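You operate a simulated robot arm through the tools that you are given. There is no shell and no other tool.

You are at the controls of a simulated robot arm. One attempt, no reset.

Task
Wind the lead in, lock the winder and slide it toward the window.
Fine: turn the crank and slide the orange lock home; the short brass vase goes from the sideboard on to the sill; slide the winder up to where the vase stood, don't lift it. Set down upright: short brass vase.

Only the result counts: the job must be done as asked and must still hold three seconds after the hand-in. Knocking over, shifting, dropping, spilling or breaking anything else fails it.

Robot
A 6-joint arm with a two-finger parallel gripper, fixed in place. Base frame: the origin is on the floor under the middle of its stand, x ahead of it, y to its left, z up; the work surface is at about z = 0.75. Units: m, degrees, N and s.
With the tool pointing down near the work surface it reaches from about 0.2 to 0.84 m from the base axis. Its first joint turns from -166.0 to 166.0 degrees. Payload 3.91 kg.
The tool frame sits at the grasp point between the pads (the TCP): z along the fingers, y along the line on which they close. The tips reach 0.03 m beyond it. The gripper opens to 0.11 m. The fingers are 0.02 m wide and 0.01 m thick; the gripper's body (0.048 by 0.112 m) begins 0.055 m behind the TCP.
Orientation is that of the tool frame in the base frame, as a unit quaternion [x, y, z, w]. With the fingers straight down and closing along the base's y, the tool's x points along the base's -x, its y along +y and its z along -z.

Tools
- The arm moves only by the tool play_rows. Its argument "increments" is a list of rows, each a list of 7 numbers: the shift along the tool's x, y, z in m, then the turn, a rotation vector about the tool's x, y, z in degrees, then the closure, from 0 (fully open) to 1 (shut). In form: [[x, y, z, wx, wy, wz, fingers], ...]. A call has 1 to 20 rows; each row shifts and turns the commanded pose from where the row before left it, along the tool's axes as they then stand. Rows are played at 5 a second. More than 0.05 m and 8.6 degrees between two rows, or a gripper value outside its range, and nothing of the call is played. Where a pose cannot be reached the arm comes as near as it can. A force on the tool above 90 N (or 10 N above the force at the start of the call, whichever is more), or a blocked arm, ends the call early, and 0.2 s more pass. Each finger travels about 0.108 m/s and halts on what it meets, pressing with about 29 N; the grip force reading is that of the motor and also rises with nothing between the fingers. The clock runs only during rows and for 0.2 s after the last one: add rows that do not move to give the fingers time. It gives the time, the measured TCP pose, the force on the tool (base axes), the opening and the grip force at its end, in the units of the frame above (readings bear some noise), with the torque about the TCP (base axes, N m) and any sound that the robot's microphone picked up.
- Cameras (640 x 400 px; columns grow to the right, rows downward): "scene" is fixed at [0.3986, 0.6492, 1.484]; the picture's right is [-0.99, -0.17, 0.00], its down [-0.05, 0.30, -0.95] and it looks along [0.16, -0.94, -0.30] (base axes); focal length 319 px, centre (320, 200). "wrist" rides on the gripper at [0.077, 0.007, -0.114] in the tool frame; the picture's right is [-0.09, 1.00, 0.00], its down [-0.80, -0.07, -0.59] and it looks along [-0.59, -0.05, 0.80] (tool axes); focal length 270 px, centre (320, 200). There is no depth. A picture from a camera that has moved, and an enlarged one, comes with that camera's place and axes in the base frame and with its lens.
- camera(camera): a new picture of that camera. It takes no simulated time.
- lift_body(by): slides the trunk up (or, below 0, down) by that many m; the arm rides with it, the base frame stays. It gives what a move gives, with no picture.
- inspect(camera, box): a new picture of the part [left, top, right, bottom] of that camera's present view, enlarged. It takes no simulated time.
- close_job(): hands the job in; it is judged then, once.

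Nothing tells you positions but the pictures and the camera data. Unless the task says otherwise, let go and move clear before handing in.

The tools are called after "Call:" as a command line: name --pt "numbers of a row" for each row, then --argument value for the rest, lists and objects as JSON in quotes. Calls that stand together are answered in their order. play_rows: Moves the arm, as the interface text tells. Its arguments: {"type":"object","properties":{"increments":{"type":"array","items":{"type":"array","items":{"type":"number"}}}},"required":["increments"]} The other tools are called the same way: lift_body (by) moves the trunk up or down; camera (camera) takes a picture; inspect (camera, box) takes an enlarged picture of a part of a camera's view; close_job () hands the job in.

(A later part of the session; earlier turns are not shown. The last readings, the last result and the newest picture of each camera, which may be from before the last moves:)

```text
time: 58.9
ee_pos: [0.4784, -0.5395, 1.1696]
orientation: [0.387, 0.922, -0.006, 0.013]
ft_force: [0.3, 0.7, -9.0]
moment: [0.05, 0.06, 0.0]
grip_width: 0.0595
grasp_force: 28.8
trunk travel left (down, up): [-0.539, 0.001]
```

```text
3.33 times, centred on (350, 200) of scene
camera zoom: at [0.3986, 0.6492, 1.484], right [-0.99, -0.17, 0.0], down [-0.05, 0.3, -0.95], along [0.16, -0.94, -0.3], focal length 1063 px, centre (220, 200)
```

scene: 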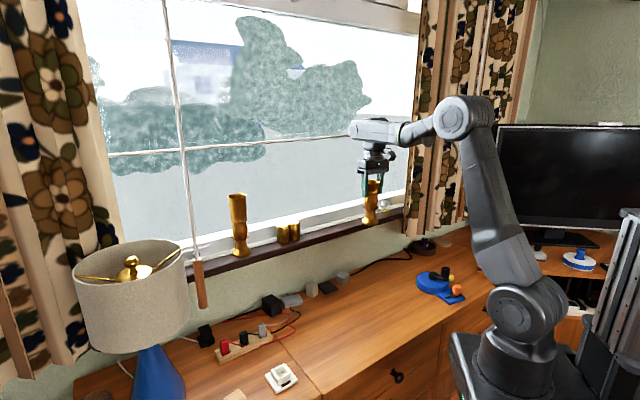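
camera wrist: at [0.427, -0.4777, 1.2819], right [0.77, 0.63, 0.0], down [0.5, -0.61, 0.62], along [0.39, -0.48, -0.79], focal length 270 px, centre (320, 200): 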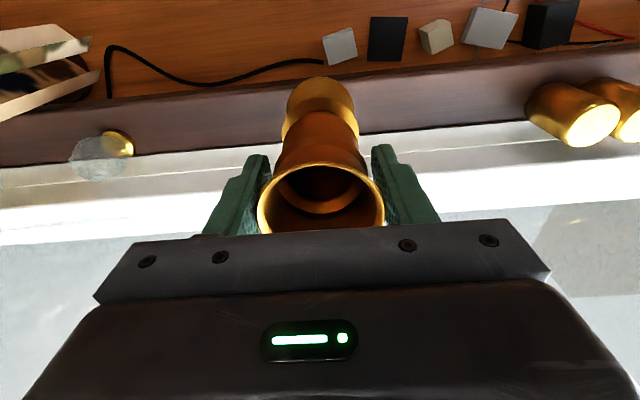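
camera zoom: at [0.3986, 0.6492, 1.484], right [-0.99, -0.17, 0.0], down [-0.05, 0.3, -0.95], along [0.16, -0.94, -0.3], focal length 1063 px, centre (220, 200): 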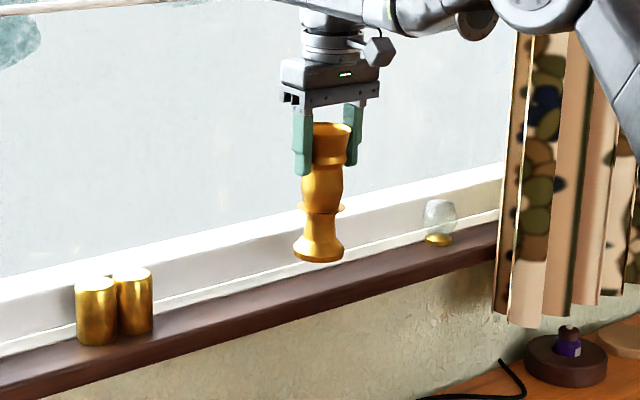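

The arm again stopped short of the commanded pose. I'll look at the full scene to understand the posture.

Call:
camera --camera "scene"

Call:
inspect --camera "scene" --box '[310, 60, 590, 260]'

```text
taken
```

scene: 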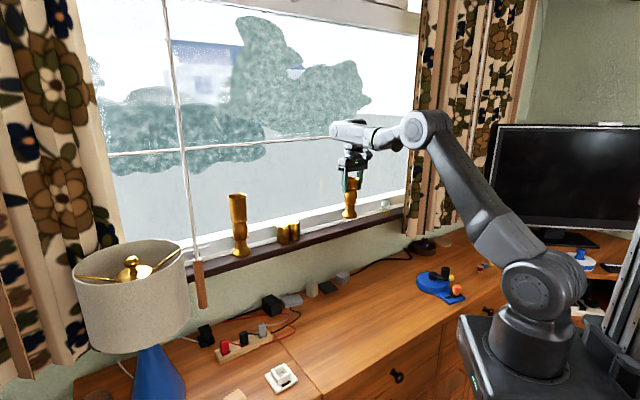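

```text
2.00 times, centred on (450, 160) of scene
camera zoom: at [0.3986, 0.6492, 1.484], right [-0.99, -0.17, 0.0], down [-0.05, 0.3, -0.95], along [0.16, -0.94, -0.3], focal length 638 px, centre (60, 280)
```

zoom: 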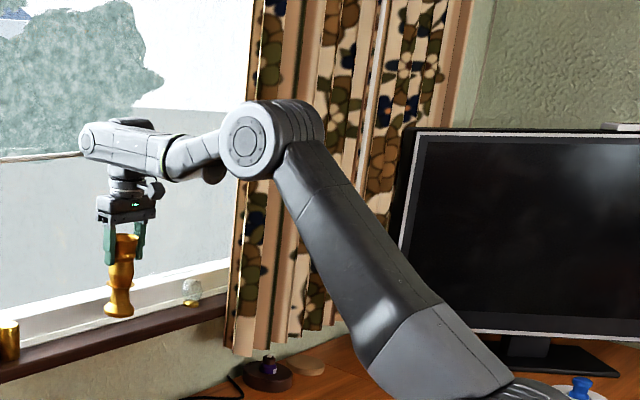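

Call:
inspect --camera "scene" --box '[320, 105, 430, 185]'

Call:
inspect --camera "scene" --box '[320, 170, 400, 240]'

```text
5.00 times, centred on (375, 145) of scene
camera zoom: at [0.3986, 0.6492, 1.484], right [-0.99, -0.17, 0.0], down [-0.05, 0.3, -0.95], along [0.16, -0.94, -0.3], focal length 1594 px, centre (45, 475)
```

zoom: 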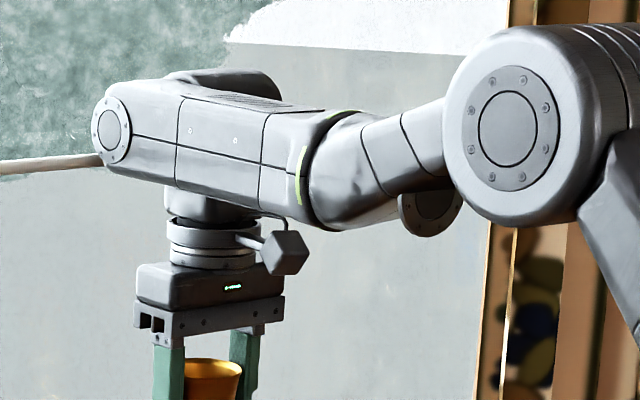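

```text
5.71 times, centred on (360, 205) of scene
camera zoom: at [0.3986, 0.6492, 1.484], right [-0.99, -0.17, 0.0], down [-0.05, 0.3, -0.95], along [0.16, -0.94, -0.3], focal length 1822 px, centre (91, 171)
```

zoom: 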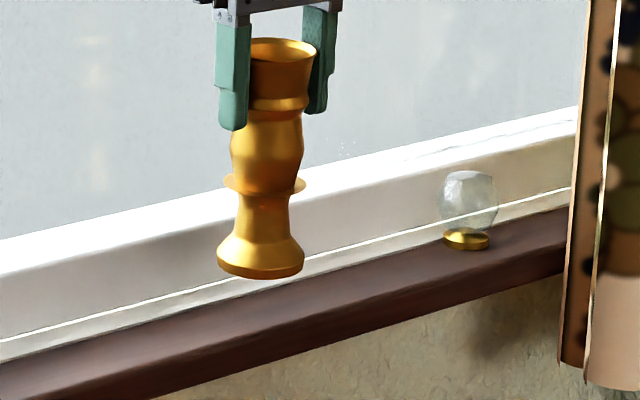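

The wrist housing juts ahead of the hand and stops short at the window, so a straight-down grasp can't reach the sill's middle. I'll set the vase back on a free patch of the sideboard and re-grasp it with the tool tilted so the wrist stays back.

Call:
play_rows --pt "0.02 0 0 0 0 0 1" --pt "0.03 0 0 0 0 0 1" --pt "0.036 0 0 0 0 0 1" --pt "0.036 0 0 0 0 0 1" --pt "0.036 0 0 0 0 0 1" --pt "0.023 0 0 0 0 0 1" --pt "0 0 0 0 0 0 1" --pt "0 0 0 0 0 0 1"

Call:
camera --camera "wrist"

Call:
camera --camera "scene"

```text
time: 60.7
ee_pos: [0.3652, -0.4241, 1.1489]
orientation: [0.387, 0.922, 0.0, 0.0]
ft_force: [-0.6, -0.9, -8.5]
moment: [0.0, 0.05, -0.01]
grip_width: 0.0593
grasp_force: 28.6
trunk travel left (down, up): [-0.539, 0.001]
```

```text
taken
camera wrist: at [0.3162, -0.3653, 1.2627], right [0.77, 0.63, 0.0], down [0.51, -0.62, 0.59], along [0.38, -0.46, -0.8], focal length 270 px, centre (320, 200)
```

wrist: 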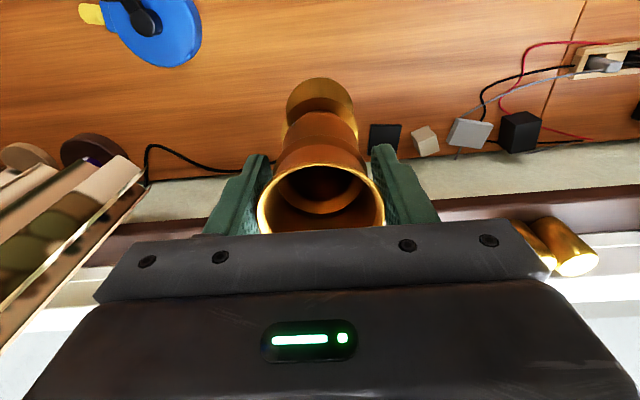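

```text
taken
```

scene: 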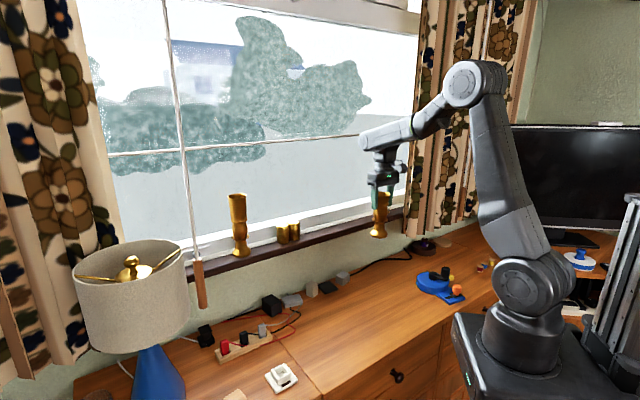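

The spot below (about (0.365,-0.424)) is free. I'll lower the vase to just above the sideboard.

Call:
play_rows --pt "0 0 0.02 0 0 0 1" --pt "0 0 0.036 0 0 0 1" --pt "0 0 0.036 0 0 0 1" --pt "0 0 0.036 0 0 0 1" --pt "0 0 0.036 0 0 0 1" --pt "0 0 0.036 0 0 0 1" --pt "0 0 0.03 0 0 0 1" --pt "0 0 0.02 0 0 0 1" --pt "0 0 0.006 0 0 0 1" --pt "0 0 0 0 0 0 1" --pt "0 0 0 0 0 0 1"

Call:
inspect --camera "scene" --box '[330, 200, 430, 320]'

```text
time: 63.1
ee_pos: [0.3648, -0.4243, 0.8916]
orientation: [0.388, 0.922, 0.0, 0.0]
ft_force: [0.6, 0.7, -9.3]
moment: [0.03, 0.04, -0.01]
grip_width: 0.0593
grasp_force: 29.0
trunk travel left (down, up): [-0.539, 0.001]
```

```text
3.33 times, centred on (380, 260) of scene
camera zoom: at [0.3986, 0.6492, 1.484], right [-0.99, -0.17, 0.0], down [-0.05, 0.3, -0.95], along [0.16, -0.94, -0.3], focal length 1063 px, centre (120, 0)
```

zoom: 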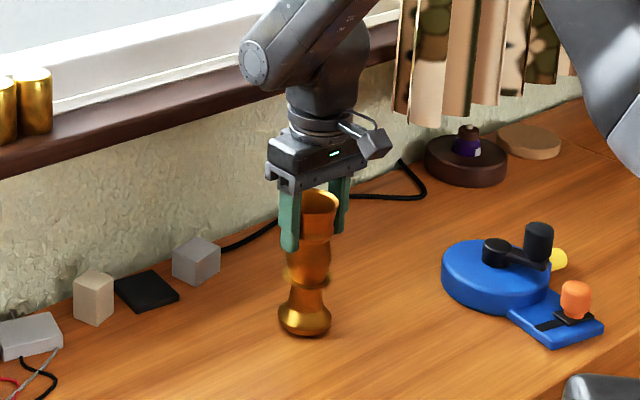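

Call:
play_rows --pt "0 0 0.002 0 0 0 1" --pt "0 0 0.002 0 0 0 1" --pt "0 0 0.002 0 0 0 1" --pt "0 0 0 0 0 0 1"

```text
time: 64.1
ee_pos: [0.3638, -0.4251, 0.8869]
orientation: [0.388, 0.922, 0.0, 0.001]
ft_force: [-0.2, -0.1, -9.0]
moment: [0.03, 0.0, 0.0]
grip_width: 0.0594
grasp_force: 29.8
trunk travel left (down, up): [-0.539, 0.001]
```

Call:
play_rows --pt "0 0 0.001 0 0 0 1" --pt "0 0 0.001 0 0 0 1" --pt "0 0 0.001 0 0 0 1" --pt "0 0 0 0 0 0 1"

```text
time: 65.1
ee_pos: [0.3638, -0.4256, 0.8862]
orientation: [0.388, 0.922, 0.0, 0.002]
ft_force: [-0.5, -1.2, 14.0]
moment: [0.41, 0.26, 0.04]
grip_width: 0.0594
grasp_force: 29.2
trunk travel left (down, up): [-0.539, 0.001]
```

Contact with the sideboard is confirmed (force flipped). I'll release the vase, rise clear and tilt the tool 25 degrees so the fingers point toward the window.

Call:
play_rows --pt "0 0 -0.0015 0 0 0 1" --pt "0 0 0 0 0 0 0.7" --pt "0 0 0 0 0 0 0.3" --pt "0 0 0 0 0 0 0" --pt "0 0 0 0 0 0 0" --pt "0 0 -0.03 0 0 0 0" --pt "0 0 -0.045 0 0 0 0" --pt "0 0 0 0 -8.33 0 0" --pt "0 0 0 0 -8.33 0 0" --pt "0 0 0 0 -8.34 0 0" --pt "0 0 0 0 0 0 0" --pt "0 0 0 0 0 0 0"

Call:
camera --camera "wrist"

Call:
inspect --camera "scene" --box '[320, 170, 440, 310]'

```text
time: 67.7
ee_pos: [0.3646, -0.4247, 0.9622]
orientation: [0.378, 0.9, -0.084, 0.2]
ft_force: [0.1, 0.2, 0.1]
moment: [0.02, 0.01, -0.03]
grip_width: 0.1099
grasp_force: 0.1
trunk travel left (down, up): [-0.539, 0.001]
```

```text
taken
camera wrist: at [0.2871, -0.3355, 1.0324], right [0.77, 0.64, 0.04], down [0.28, -0.39, 0.88], along [0.58, -0.66, -0.48], focal length 270 px, centre (320, 200)
```

wrist: 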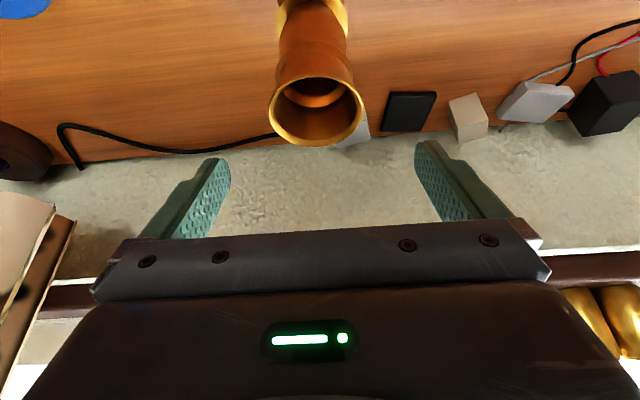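

```text
2.86 times, centred on (380, 240) of scene
camera zoom: at [0.3986, 0.6492, 1.484], right [-0.99, -0.17, 0.0], down [-0.05, 0.3, -0.95], along [0.16, -0.94, -0.3], focal length 911 px, centre (149, 86)
```

zoom: 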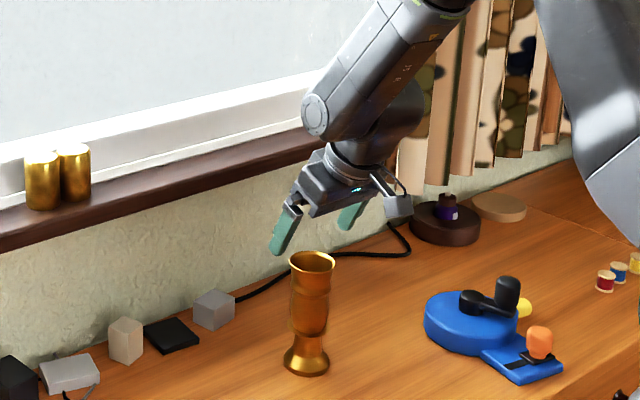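

The tilted tool points at the window and the rim is directly below. I'll lower around the rim and grip it again.

Call:
play_rows --pt "0.0091 -0.0002 0.0239 0 0 0 0" --pt "0.0091 -0.0002 0.0239 0 0 0 0" --pt "0.0091 -0.0002 0.0238 0 0 0 0" --pt "0 0 0 0 0 0 0" --pt "0 0 0 0 0 0 0"

Call:
camera --camera "wrist"

Call:
inspect --camera "scene" --box '[330, 200, 430, 310]'

```text
time: 68.9
ee_pos: [0.369, -0.4299, 0.8847]
orientation: [0.378, 0.9, -0.084, 0.199]
ft_force: [0.2, -0.7, -0.3]
moment: [0.03, 0.01, -0.01]
grip_width: 0.1101
grasp_force: 0.0
trunk travel left (down, up): [-0.539, 0.001]
```

```text
taken
camera wrist: at [0.2914, -0.3402, 0.9548], right [0.77, 0.64, 0.04], down [0.28, -0.39, 0.88], along [0.58, -0.66, -0.48], focal length 270 px, centre (320, 200)
```

wrist: 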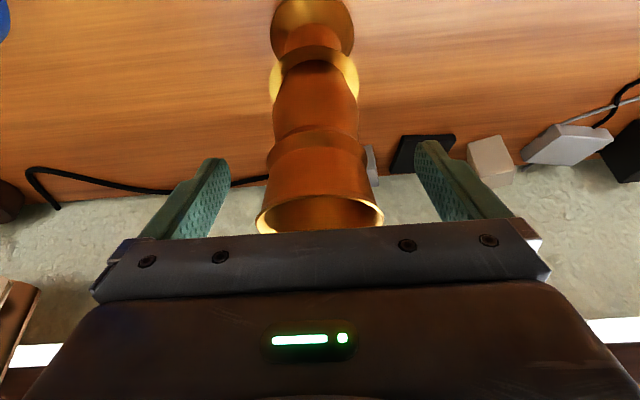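

```text
3.64 times, centred on (380, 255) of scene
camera zoom: at [0.3986, 0.6492, 1.484], right [-0.99, -0.17, 0.0], down [-0.05, 0.3, -0.95], along [0.16, -0.94, -0.3], focal length 1159 px, centre (102, 0)
```

zoom: 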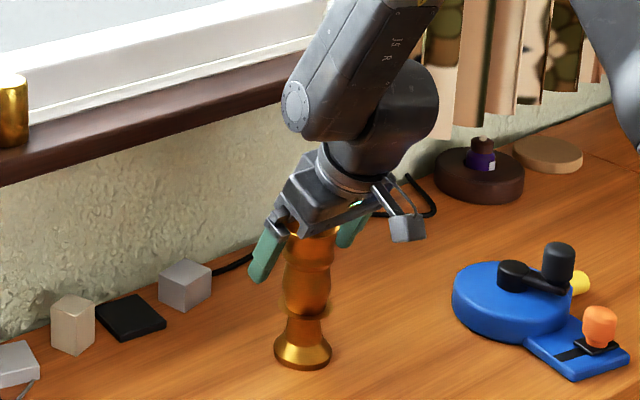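

Call:
play_rows --pt "0 0 0 0 0 0 0.3" --pt "0 0 0 0 0 0 0.6" --pt "0 0 0 0 0 0 1" --pt "0 0 0 0 0 0 1" --pt "0 0 0 0 0 0 1"

Call:
camera --camera "wrist"

Call:
inspect --camera "scene" --box '[330, 200, 430, 310]'

```text
time: 70.1
ee_pos: [0.368, -0.43, 0.884]
orientation: [0.378, 0.9, -0.084, 0.199]
ft_force: [-0.3, -1.4, -0.4]
moment: [0.05, -0.14, -0.02]
grip_width: 0.0593
grasp_force: 28.9
trunk travel left (down, up): [-0.539, 0.001]
```

```text
taken
camera wrist: at [0.2914, -0.3404, 0.9549], right [0.77, 0.64, 0.04], down [0.28, -0.39, 0.88], along [0.58, -0.66, -0.48], focal length 270 px, centre (320, 200)
```

wrist: 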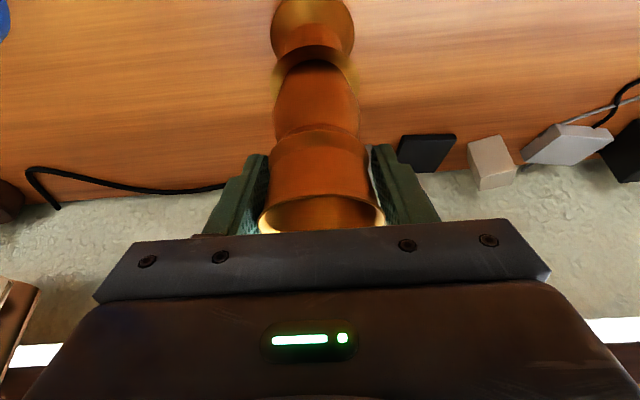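

```text
3.64 times, centred on (380, 255) of scene
camera zoom: at [0.3986, 0.6492, 1.484], right [-0.99, -0.17, 0.0], down [-0.05, 0.3, -0.95], along [0.16, -0.94, -0.3], focal length 1159 px, centre (102, 0)
```

zoom: 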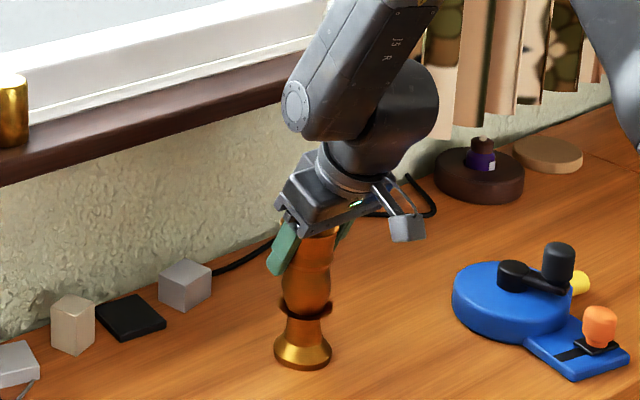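

Gripped upright with the tilted tool. I'll lift straight up and check.

Call:
play_rows --pt "-0.0042 0 -0.0091 0 0 0 1" --pt "-0.0085 0 -0.0181 0 0 0 1" --pt "-0.0127 0 -0.0272 0 0 0 1" --pt "0 0 0 0 0 0 1" --pt "0 0 0 0 0 0 1"

Call:
camera --camera "wrist"

Call:
inspect --camera "scene" --box '[330, 180, 430, 290]'

```text
time: 71.3
ee_pos: [0.3679, -0.4305, 0.9435]
orientation: [0.379, 0.9, -0.085, 0.198]
ft_force: [-0.9, -1.2, -8.9]
moment: [0.01, -0.05, 0.01]
grip_width: 0.0595
grasp_force: 29.1
trunk travel left (down, up): [-0.539, 0.001]
```

```text
taken
camera wrist: at [0.2913, -0.3415, 1.0142], right [0.77, 0.64, 0.04], down [0.28, -0.39, 0.88], along [0.58, -0.66, -0.48], focal length 270 px, centre (320, 200)
```

wrist: 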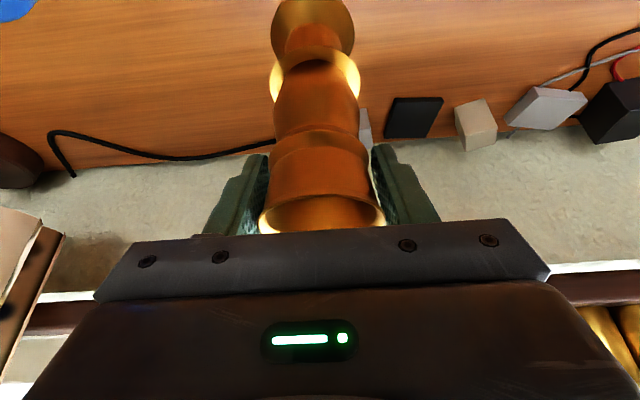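

```text
3.64 times, centred on (380, 235) of scene
camera zoom: at [0.3986, 0.6492, 1.484], right [-0.99, -0.17, 0.0], down [-0.05, 0.3, -0.95], along [0.16, -0.94, -0.3], focal length 1159 px, centre (102, 73)
```

zoom: 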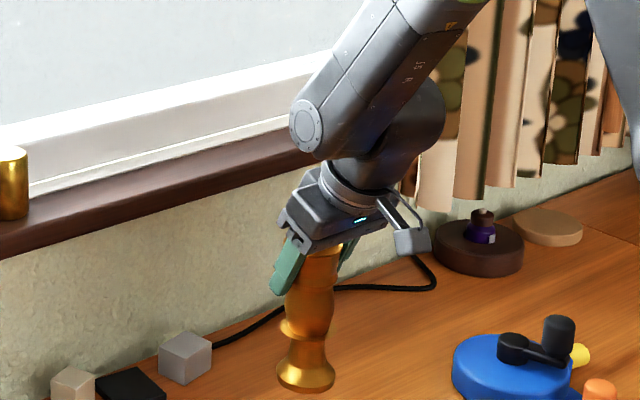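

Call:
play_rows --pt "-0.0127 0 -0.0272 0 0 0 1" --pt "-0.0169 0 -0.03625 0 0 0 1" --pt "-0.0169 0 -0.03625 0 0 0 1" --pt "-0.0169 0 -0.03625 0 0 0 1" --pt "-0.0169 0 -0.03625 0 0 0 1" --pt "-0.0133 0 -0.0286 0 0 0 1" --pt "0 0 0 0 0 0 1" --pt "0 0 0 0 0 0 1"

Call:
camera --camera "wrist"

Call:
camera --camera "scene"

```text
time: 73.1
ee_pos: [0.3691, -0.4294, 1.1657]
orientation: [0.378, 0.9, -0.084, 0.199]
ft_force: [0.7, -0.3, -9.0]
moment: [0.03, 0.01, 0.03]
grip_width: 0.0594
grasp_force: 28.8
trunk travel left (down, up): [-0.539, 0.001]
```

```text
taken
camera wrist: at [0.2915, -0.3401, 1.2356], right [0.77, 0.64, 0.04], down [0.28, -0.39, 0.88], along [0.58, -0.66, -0.48], focal length 270 px, centre (320, 200)
```

wrist: 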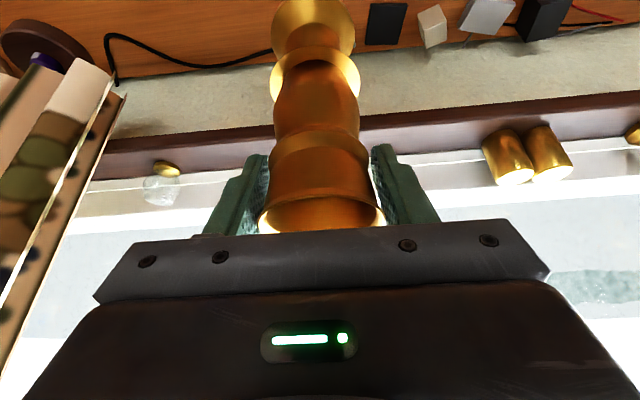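

```text
taken
```

scene: 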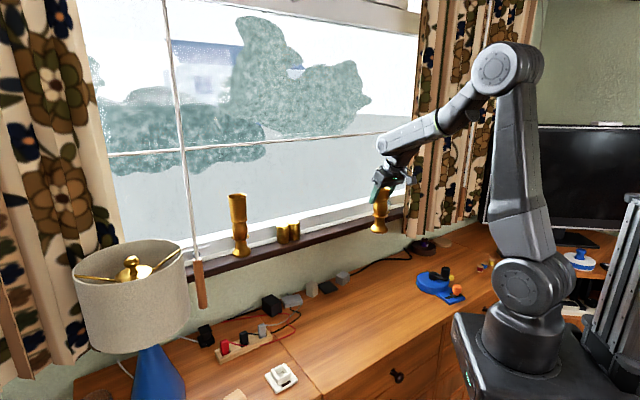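

Call:
play_rows --pt "-0.0181 0 0.0085 0 0 0 1" --pt "-0.0272 0 0.0127 0 0 0 1" --pt "-0.0272 0 0.0127 0 0 0 1" --pt "-0.0272 0 0.0127 0 0 0 1" --pt "-0.0272 0 0.0127 0 0 0 1" --pt "-0.0181 0 0.0085 0 0 0 1" --pt "0 0 0 0 0 0 1" --pt "0 0 0 0 0 0 1"

Call:
camera --camera "wrist"

Call:
inspect --camera "scene" --box '[310, 130, 430, 260]'

```text
time: 74.9
ee_pos: [0.4803, -0.5458, 1.1665]
orientation: [0.378, 0.9, -0.084, 0.199]
ft_force: [-0.3, -0.8, -8.6]
moment: [0.01, -0.02, -0.01]
grip_width: 0.0593
grasp_force: 28.6
trunk travel left (down, up): [-0.539, 0.001]
```

```text
taken
camera wrist: at [0.4035, -0.4557, 1.2362], right [0.77, 0.64, 0.04], down [0.28, -0.39, 0.88], along [0.58, -0.66, -0.48], focal length 270 px, centre (320, 200)
```

wrist: 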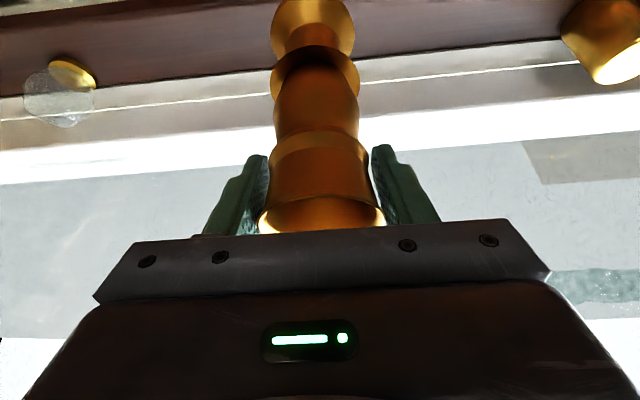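

```text
3.08 times, centred on (370, 195) of scene
camera zoom: at [0.3986, 0.6492, 1.484], right [-0.99, -0.17, 0.0], down [-0.05, 0.3, -0.95], along [0.16, -0.94, -0.3], focal length 981 px, centre (166, 215)
```

zoom: 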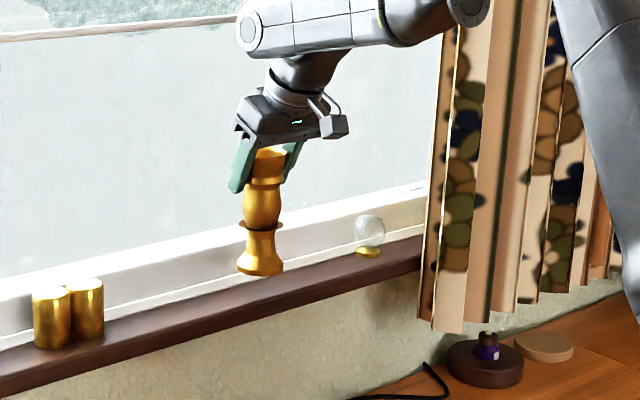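

The tilted posture reaches fine. I'll advance to the sill's middle line while descending to about 1.5 cm above it.

Call:
play_rows --pt "-0.0041 0 0.0173 0 0 0 1" --pt "-0.0041 0 0.0173 0 0 0 1" --pt "0 0 0 0 0 0 1" --pt "0 0 0 0 0 0 1"

Call:
camera --camera "wrist"

Call:
inspect --camera "scene" --box '[330, 180, 400, 250]'

Call:
inspect --camera "wrist" --box '[220, 0, 420, 110]'

```text
time: 75.9
ee_pos: [0.4969, -0.5598, 1.1372]
orientation: [0.378, 0.9, -0.083, 0.199]
ft_force: [-0.3, 0.3, -8.4]
moment: [0.0, 0.0, 0.01]
grip_width: 0.0594
grasp_force: 28.7
trunk travel left (down, up): [-0.539, 0.001]
```

```text
taken
camera wrist: at [0.4191, -0.4715, 1.2085], right [0.77, 0.64, 0.04], down [0.28, -0.39, 0.88], along [0.58, -0.66, -0.48], focal length 270 px, centre (320, 200)
```

wrist: 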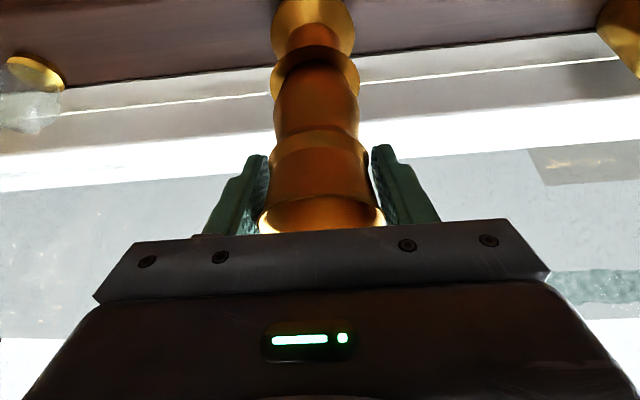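

```text
5.71 times, centred on (365, 215) of scene
camera zoom: at [0.3986, 0.6492, 1.484], right [-0.99, -0.17, 0.0], down [-0.05, 0.3, -0.95], along [0.16, -0.94, -0.3], focal length 1822 px, centre (63, 114)
```

zoom: 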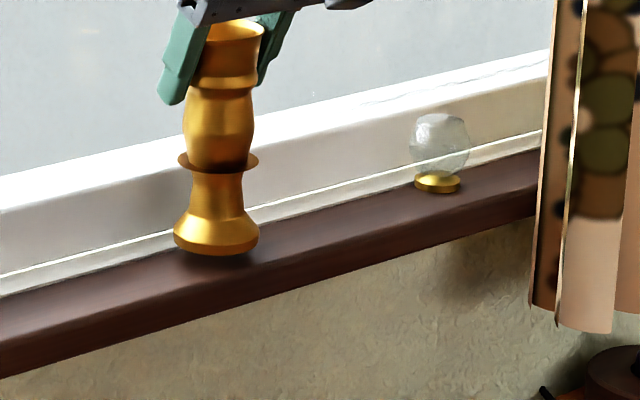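

```text
3.20 times, centred on (320, 55) of wrist
camera zoom: at [0.4191, -0.4715, 1.2085], right [0.77, 0.64, 0.04], down [0.28, -0.39, 0.88], along [0.58, -0.66, -0.48], focal length 865 px, centre (320, 664)
```

zoom: 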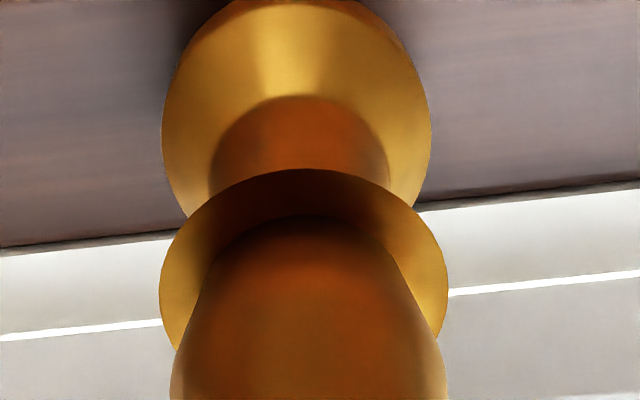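

Base is just about over the sill's middle; a nudge of 4 mm toward the window and then a slow descent.

Call:
play_rows --pt "-0.0023 0 0.0044 0 0 0 1" --pt "0.0013 0 0.0027 0 0 0 1" --pt "0.0008 0 0.0018 0 0 0 1" --pt "0 0 0 0 0 0 1"

Call:
inspect --camera "scene" --box '[330, 180, 400, 250]'

```text
time: 76.9
ee_pos: [0.4989, -0.564, 1.1302]
orientation: [0.379, 0.9, -0.084, 0.198]
ft_force: [0.0, 0.3, -8.4]
moment: [-0.02, 0.03, 0.01]
grip_width: 0.0592
grasp_force: 28.8
trunk travel left (down, up): [-0.539, 0.001]
```

```text
5.71 times, centred on (365, 215) of scene
camera zoom: at [0.3986, 0.6492, 1.484], right [-0.99, -0.17, 0.0], down [-0.05, 0.3, -0.95], along [0.16, -0.94, -0.3], focal length 1822 px, centre (63, 114)
```

zoom: 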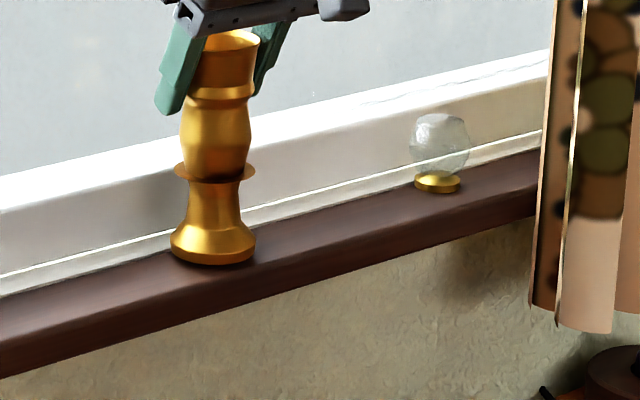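

Call:
play_rows --pt "0.0008 0 0.0018 0 0 0 1" --pt "0.0008 0 0.0018 0 0 0 1" --pt "0 0 0 0 0 0 1"

```text
time: 77.7
ee_pos: [0.4985, -0.5638, 1.1255]
orientation: [0.378, 0.9, -0.083, 0.199]
ft_force: [0.3, 0.0, -8.3]
moment: [0.03, -0.01, 0.0]
grip_width: 0.0592
grasp_force: 29.2
trunk travel left (down, up): [-0.539, 0.001]
```

Call:
play_rows --pt "0.0008 0 0.0018 0 0 0 1" --pt "0.0004 0 0.0009 0 0 0 1" --pt "0 0 0 0 0 0 1"

Call:
inspect --camera "scene" --box '[340, 200, 380, 240]'

```text
time: 78.5
ee_pos: [0.4992, -0.5644, 1.1245]
orientation: [0.378, 0.9, -0.084, 0.2]
ft_force: [0.1, -0.5, 0.7]
moment: [0.17, -0.14, -0.02]
grip_width: 0.0594
grasp_force: 29.0
trunk travel left (down, up): [-0.539, 0.001]
```

```text
10.00 times, centred on (360, 220) of scene
camera zoom: at [0.3986, 0.6492, 1.484], right [-0.99, -0.17, 0.0], down [-0.05, 0.3, -0.95], along [0.16, -0.94, -0.3], focal length 3188 px, centre (-80, 0)
```

zoom: 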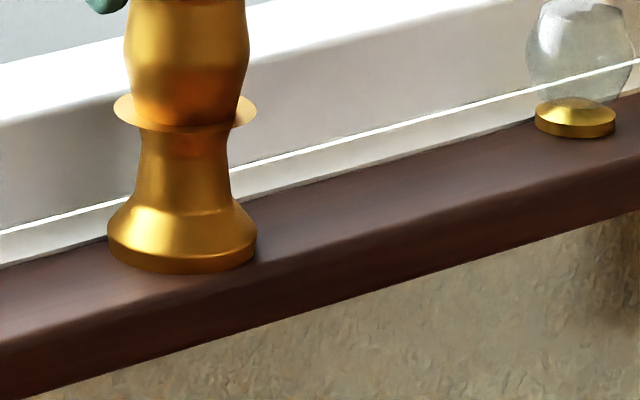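

The sill now carries the vase's weight and the base sits fully on it. I'll release and back out along the tool axis.

Call:
play_rows --pt "0 0 0 0 0 0 1" --pt "0 0 0 0 0 0 0.7" --pt "0 0 0 0 0 0 0.5" --pt "0 0 0 0 0 0 0.3" --pt "0 0 0 0 0 0 0" --pt "0 0 0 0 0 0 0" --pt "0 0 0 0 0 0 0"

Call:
inspect --camera "scene" --box '[330, 150, 410, 250]'

Call:
camera --camera "wrist"

```text
time: 80.1
ee_pos: [0.4996, -0.5626, 1.1238]
orientation: [0.378, 0.9, -0.084, 0.2]
ft_force: [-0.9, 0.3, -0.6]
moment: [0.01, 0.0, 0.04]
grip_width: 0.1098
grasp_force: 0.0
trunk travel left (down, up): [-0.539, 0.001]
```

```text
4.00 times, centred on (370, 200) of scene
camera zoom: at [0.3986, 0.6492, 1.484], right [-0.99, -0.17, 0.0], down [-0.05, 0.3, -0.95], along [0.16, -0.94, -0.3], focal length 1275 px, centre (120, 200)
```

zoom: 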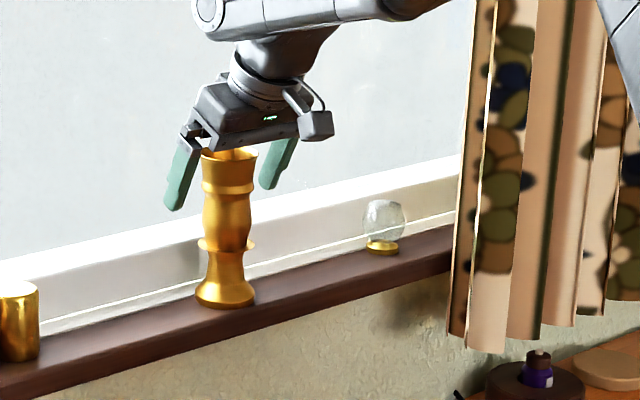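

```text
taken
camera wrist: at [0.421, -0.474, 1.1941], right [0.77, 0.64, 0.04], down [0.28, -0.39, 0.88], along [0.58, -0.66, -0.48], focal length 270 px, centre (320, 200)
```

wrist: 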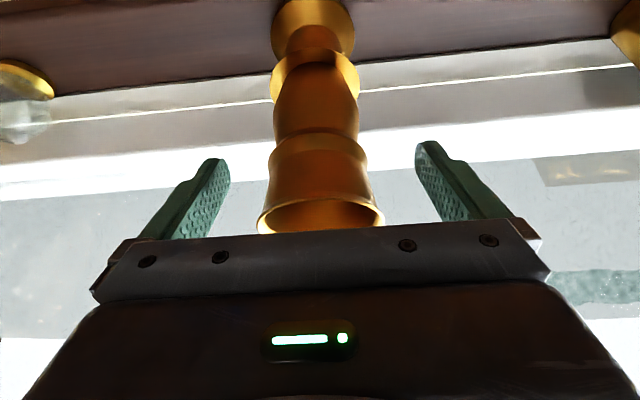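

The vase stands on its own. Now I'll back away.

Call:
play_rows --pt "0 0 -0.02 0 0 0 0" --pt "0 0 -0.03 0 0 0 0" --pt "0 0 -0.04 0 0 0 0" --pt "0.02 0 -0.04 0 0 0 0" --pt "0.03 0 -0.03 0 0 0 0" --pt "0.03 0 -0.02 0 0 0 0" --pt "0 0 0 0 0 0 0"

Call:
camera --camera "scene"

Call:
camera --camera "wrist"

Call:
inspect --camera "scene" --box '[320, 160, 400, 250]'

```text
time: 81.7
ee_pos: [0.3953, -0.4548, 1.2514]
orientation: [0.378, 0.9, -0.084, 0.2]
ft_force: [0.4, 0.5, -0.3]
moment: [0.0, 0.03, 0.0]
grip_width: 0.11
grasp_force: 0.1
trunk travel left (down, up): [-0.539, 0.001]
```

```text
taken
```

scene: 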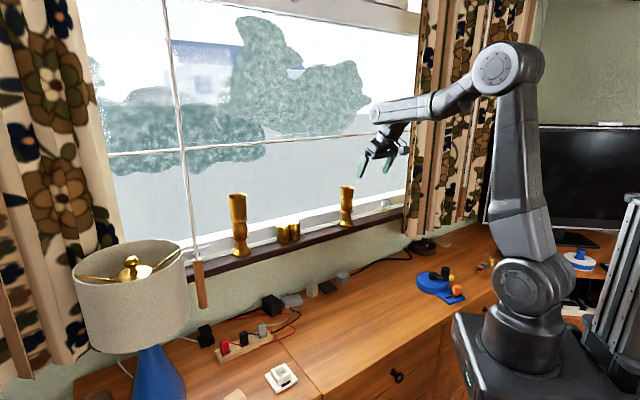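

```text
taken
camera wrist: at [0.318, -0.3654, 1.3236], right [0.77, 0.64, 0.04], down [0.28, -0.39, 0.88], along [0.58, -0.66, -0.48], focal length 270 px, centre (320, 200)
```

wrist: 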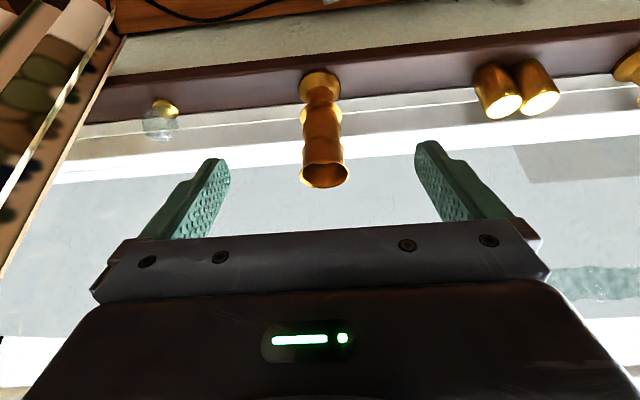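

```text
4.44 times, centred on (360, 205) of scene
camera zoom: at [0.3986, 0.6492, 1.484], right [-0.99, -0.17, 0.0], down [-0.05, 0.3, -0.95], along [0.16, -0.94, -0.3], focal length 1417 px, centre (142, 178)
```

zoom: 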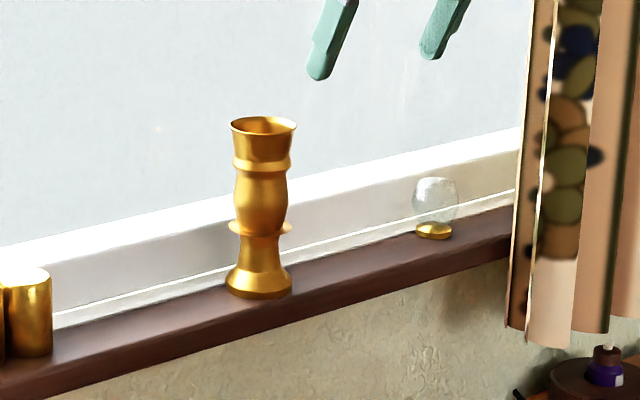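

The vase stands upright and centred on the sill. Next I'll straighten the tool and go above the winder's plate to slide it to the vase's former spot at about (0.231,-0.627).

Call:
play_rows --pt "0 0 0 0 8.33 0 0" --pt "0 0 0 0 8.33 0 0" --pt "0 0 0 0 8.34 0 0" --pt "0 0 0 0 0 5.1 0" --pt "0 0 0 0 0 5.1 0" --pt "0.0212 -0.0299 0.0278 0 0 0 0" --pt "0.0212 -0.0299 0.0278 0 0 0 0" --pt "0.0212 -0.0299 0.0278 0 0 0 0" --pt "0.0212 -0.0299 0.0278 0 0 0 0" --pt "0.0212 -0.0299 0.0278 0 0 0 0" --pt "0.0212 -0.0299 0.0278 0 0 0 0" --pt "0.0212 -0.0299 0.0278 0 0 0 0" --pt "0.0212 -0.0299 0.0278 0 0 0 0" --pt "0.0212 -0.0299 0.0278 0 0 0 0" --pt "0 0 0 0 0 0 0" --pt "0 0 0 0 0 0 0"

Call:
camera --camera "wrist"

Call:
inspect --camera "scene" --box '[395, 220, 485, 310]'

```text
time: 85.1
ee_pos: [0.0645, -0.4499, 1.0004]
orientation: [0.468, 0.884, 0.001, 0.0]
ft_force: [0.0, 0.1, 0.0]
moment: [-0.02, -0.04, 0.01]
grip_width: 0.1102
grasp_force: 0.0
trunk travel left (down, up): [-0.539, 0.001]
```

```text
taken
camera wrist: at [0.0274, -0.383, 1.1154], right [0.87, 0.49, 0.0], down [0.39, -0.7, 0.59], along [0.29, -0.52, -0.8], focal length 270 px, centre (320, 200)
```

wrist: 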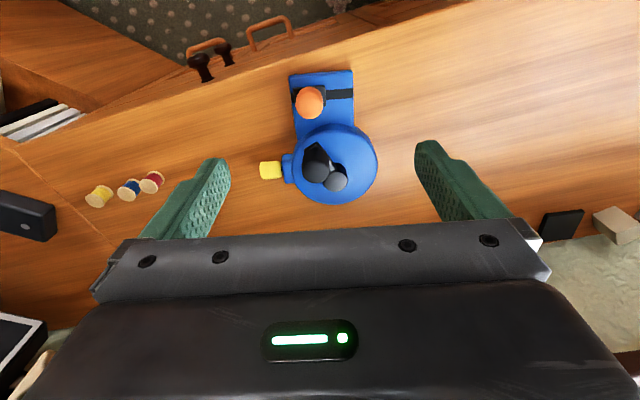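

```text
4.44 times, centred on (440, 265) of scene
camera zoom: at [0.3986, 0.6492, 1.484], right [-0.99, -0.17, 0.0], down [-0.05, 0.3, -0.95], along [0.16, -0.94, -0.3], focal length 1417 px, centre (-213, -89)
```

zoom: 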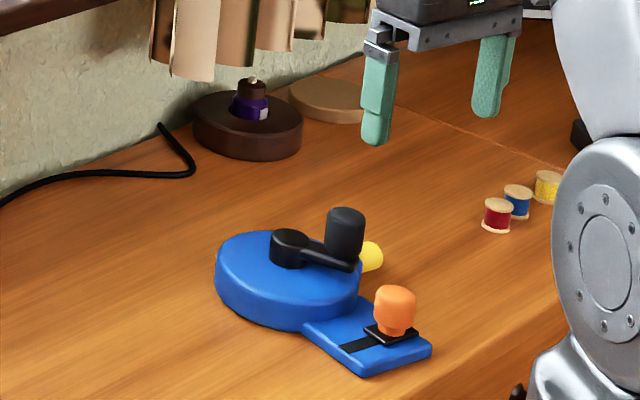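

Call:
inspect --camera "wrist" --box '[240, 50, 400, 220]'

```text
2.35 times, centred on (320, 135) of wrist
camera zoom: at [0.0274, -0.383, 1.1154], right [0.87, 0.49, 0.0], down [0.39, -0.7, 0.59], along [0.29, -0.52, -0.8], focal length 636 px, centre (320, 353)
```

zoom: 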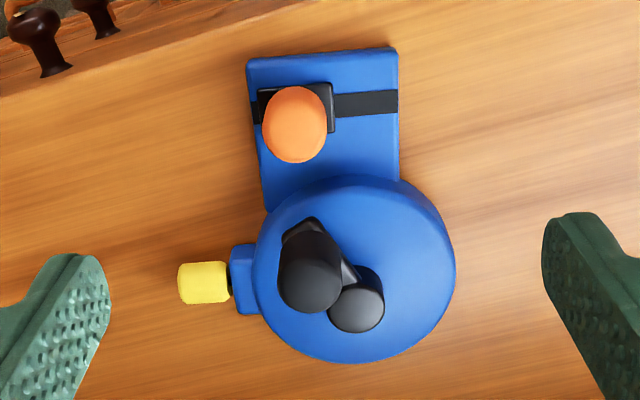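

The winder's plate is aligned with the tool; hub at about (0.137,-0.537). I'll lower the open fingers either side of the plate's end.

Call:
play_rows --pt "-0.002 0.001 0.04 0 0 0 0" --pt "-0.002 0.0012 0.04 0 0 0 0" --pt "0 0 0.04 0 0 0 0" --pt "0 0 0.04 0 0 0 0" --pt "0 0 0.03 0 0 0 0" --pt "0 0 0 0 0 0 0" --pt "0 0 0 0 0 0 0"

Call:
camera --camera "wrist"

Call:
inspect --camera "scene" --box '[395, 220, 485, 310]'

```text
time: 86.7
ee_pos: [0.0674, -0.4523, 0.8124]
orientation: [0.467, 0.884, -0.001, -0.001]
ft_force: [0.5, 0.3, -0.4]
moment: [-0.01, -0.01, 0.01]
grip_width: 0.1102
grasp_force: 0.0
trunk travel left (down, up): [-0.539, 0.001]
```

```text
taken
camera wrist: at [0.0298, -0.385, 0.9256], right [0.87, 0.49, 0.0], down [0.39, -0.7, 0.59], along [0.29, -0.52, -0.8], focal length 270 px, centre (320, 200)
```

wrist: 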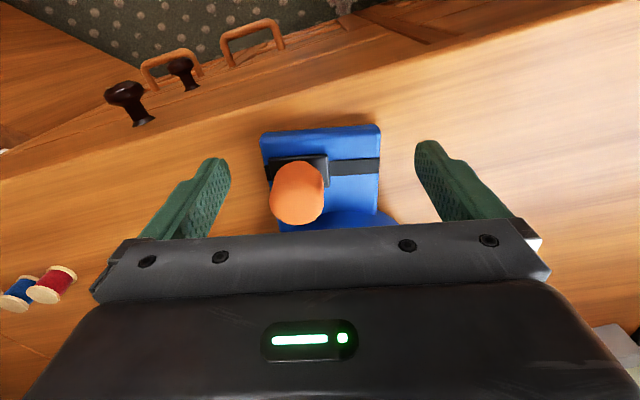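

```text
4.44 times, centred on (440, 265) of scene
camera zoom: at [0.3986, 0.6492, 1.484], right [-0.99, -0.17, 0.0], down [-0.05, 0.3, -0.95], along [0.16, -0.94, -0.3], focal length 1417 px, centre (-213, -89)
```

zoom: 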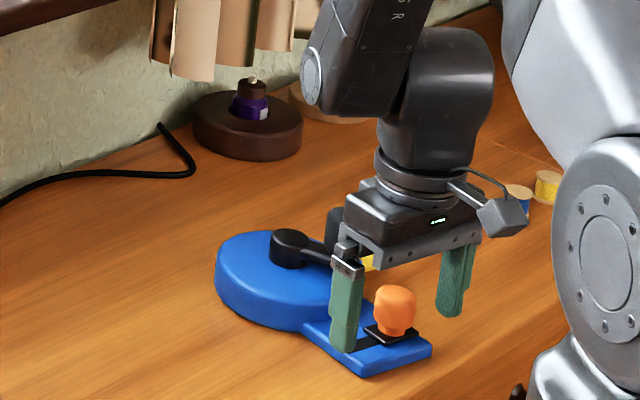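

Call:
play_rows --pt "0 0.0022 0.013 0 0 0 0" --pt "0 0 0.013 0 0 0 0" --pt "0 0 0 0 0 0 0" --pt "0 0 0 0 0 0 0.3" --pt "0 0 0 0 0 0 0.6" --pt "0 0 0 0 0 0 1" --pt "0 0 0 0 0 0 1" --pt "0 0 0 0 0 0 1"

Call:
camera --camera "wrist"

Call:
inspect --camera "scene" --box '[395, 220, 485, 310]'

```text
time: 88.5
ee_pos: [0.0695, -0.452, 0.7866]
orientation: [0.468, 0.884, 0.001, 0.0]
ft_force: [-1.8, -2.4, 2.3]
moment: [-0.31, 0.14, -0.48]
grip_width: 0.0801
grasp_force: 29.2
trunk travel left (down, up): [-0.539, 0.001]
```

```text
taken
camera wrist: at [0.0315, -0.3839, 0.9003], right [0.87, 0.49, 0.0], down [0.39, -0.7, 0.59], along [0.29, -0.52, -0.8], focal length 270 px, centre (320, 200)
```

wrist: 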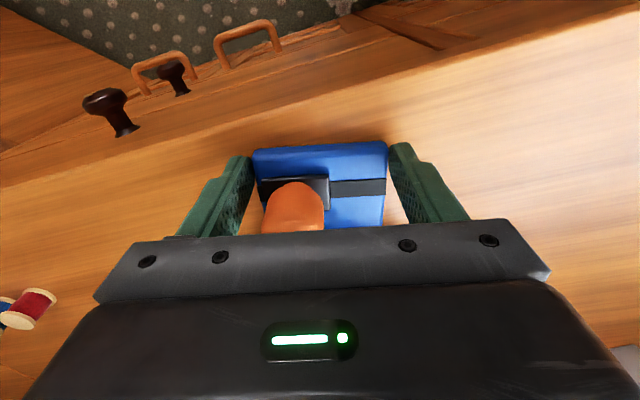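

```text
4.44 times, centred on (440, 265) of scene
camera zoom: at [0.3986, 0.6492, 1.484], right [-0.99, -0.17, 0.0], down [-0.05, 0.3, -0.95], along [0.16, -0.94, -0.3], focal length 1417 px, centre (-213, -89)
```

zoom: 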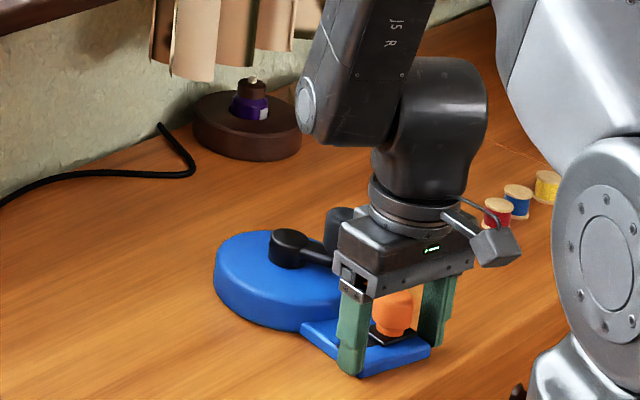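

The plate is gripped (0.080 m). I'll slide the winder slowly toward the vase's former spot, keeping height constant.

Call:
play_rows --pt "-0.006 0.0013 0 0 0 0 1" --pt "-0.0098 0.0021 0 0 0 0 1" --pt "-0.0098 0.0021 0 0 0 0 1" --pt "-0.0098 0.0021 0 0 0 0 1" --pt "-0.0098 0.0021 0 0 0 0 1" --pt "-0.0098 0.0021 0 0 0 0 1" --pt "-0.0098 0.0021 0 0 0 0 1" --pt "0 0 0 0 0 0 1"

Call:
camera --camera "wrist"

Call:
inspect --camera "scene" --box '[395, 220, 485, 310]'

```text
time: 90.3
ee_pos: [0.1174, -0.4957, 0.7869]
orientation: [0.468, 0.884, 0.0, -0.001]
ft_force: [-2.5, 1.6, 0.0]
moment: [-0.12, 0.06, -0.12]
grip_width: 0.0799
grasp_force: 28.9
trunk travel left (down, up): [-0.539, 0.001]
```

```text
taken
camera wrist: at [0.081, -0.4287, 0.9003], right [0.87, 0.49, 0.0], down [0.39, -0.7, 0.59], along [0.29, -0.52, -0.8], focal length 270 px, centre (320, 200)
```

wrist: 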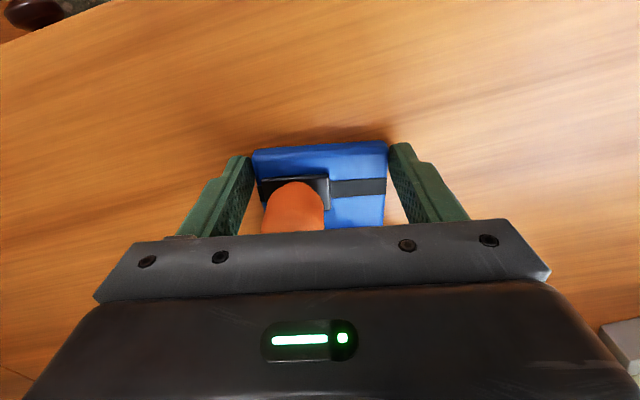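

```text
4.44 times, centred on (440, 265) of scene
camera zoom: at [0.3986, 0.6492, 1.484], right [-0.99, -0.17, 0.0], down [-0.05, 0.3, -0.95], along [0.16, -0.94, -0.3], focal length 1417 px, centre (-213, -89)
```

zoom: 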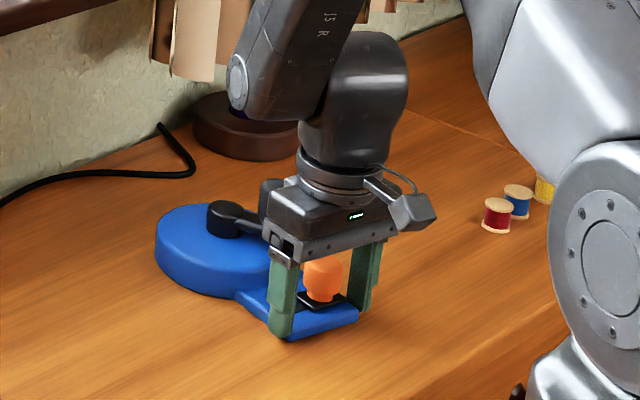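

Call:
play_rows --pt "-0.0098 0.0021 0 0 0 0 1" --pt "-0.0098 0.0021 0 0 0 0 1" --pt "-0.0098 0.0021 0 0 0 0 1" --pt "-0.0098 0.0021 0 0 0 0 1" --pt "-0.0098 0.0021 0 0 0 0 1" --pt "-0.0098 0.0021 0 0 0 0 1" --pt "-0.0036 0.0004 0 0 0 0 1" --pt "0 0 0 0 0 0 1" --pt "0 0 0 0 0 0 1"

Call:
camera --camera "wrist"

Call:
inspect --camera "scene" --box '[375, 210, 475, 310]'

```text
time: 92.3
ee_pos: [0.1632, -0.5401, 0.7851]
orientation: [0.468, 0.884, -0.001, 0.0]
ft_force: [-4.3, 4.7, 0.1]
moment: [-0.35, -0.29, -0.13]
grip_width: 0.0795
grasp_force: 28.9
trunk travel left (down, up): [-0.539, 0.001]
```

```text
taken
camera wrist: at [0.1267, -0.4724, 0.8996], right [0.87, 0.49, 0.0], down [0.39, -0.7, 0.6], along [0.29, -0.52, -0.8], focal length 270 px, centre (320, 200)
```

wrist: 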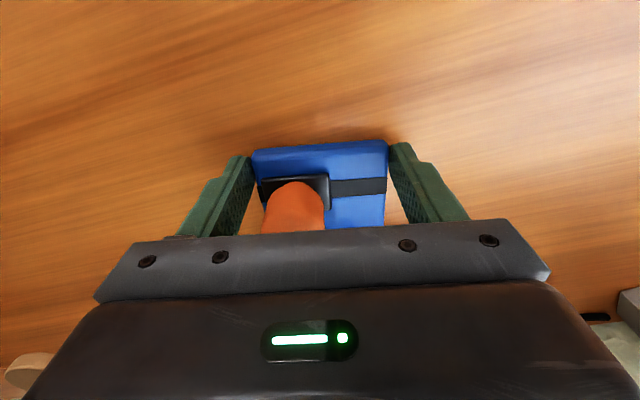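

```text
4.00 times, centred on (425, 260) of scene
camera zoom: at [0.3986, 0.6492, 1.484], right [-0.99, -0.17, 0.0], down [-0.05, 0.3, -0.95], along [0.16, -0.94, -0.3], focal length 1275 px, centre (-100, -40)
```

zoom: 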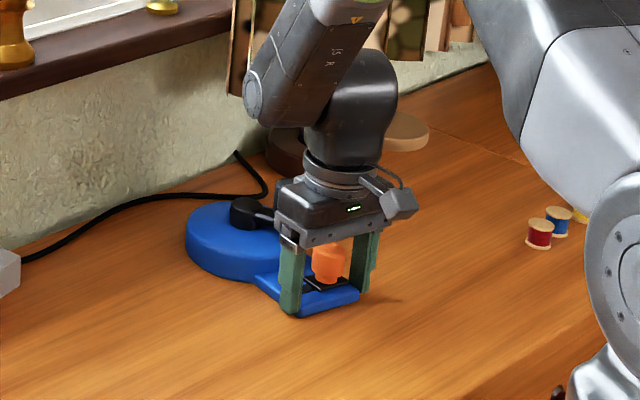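

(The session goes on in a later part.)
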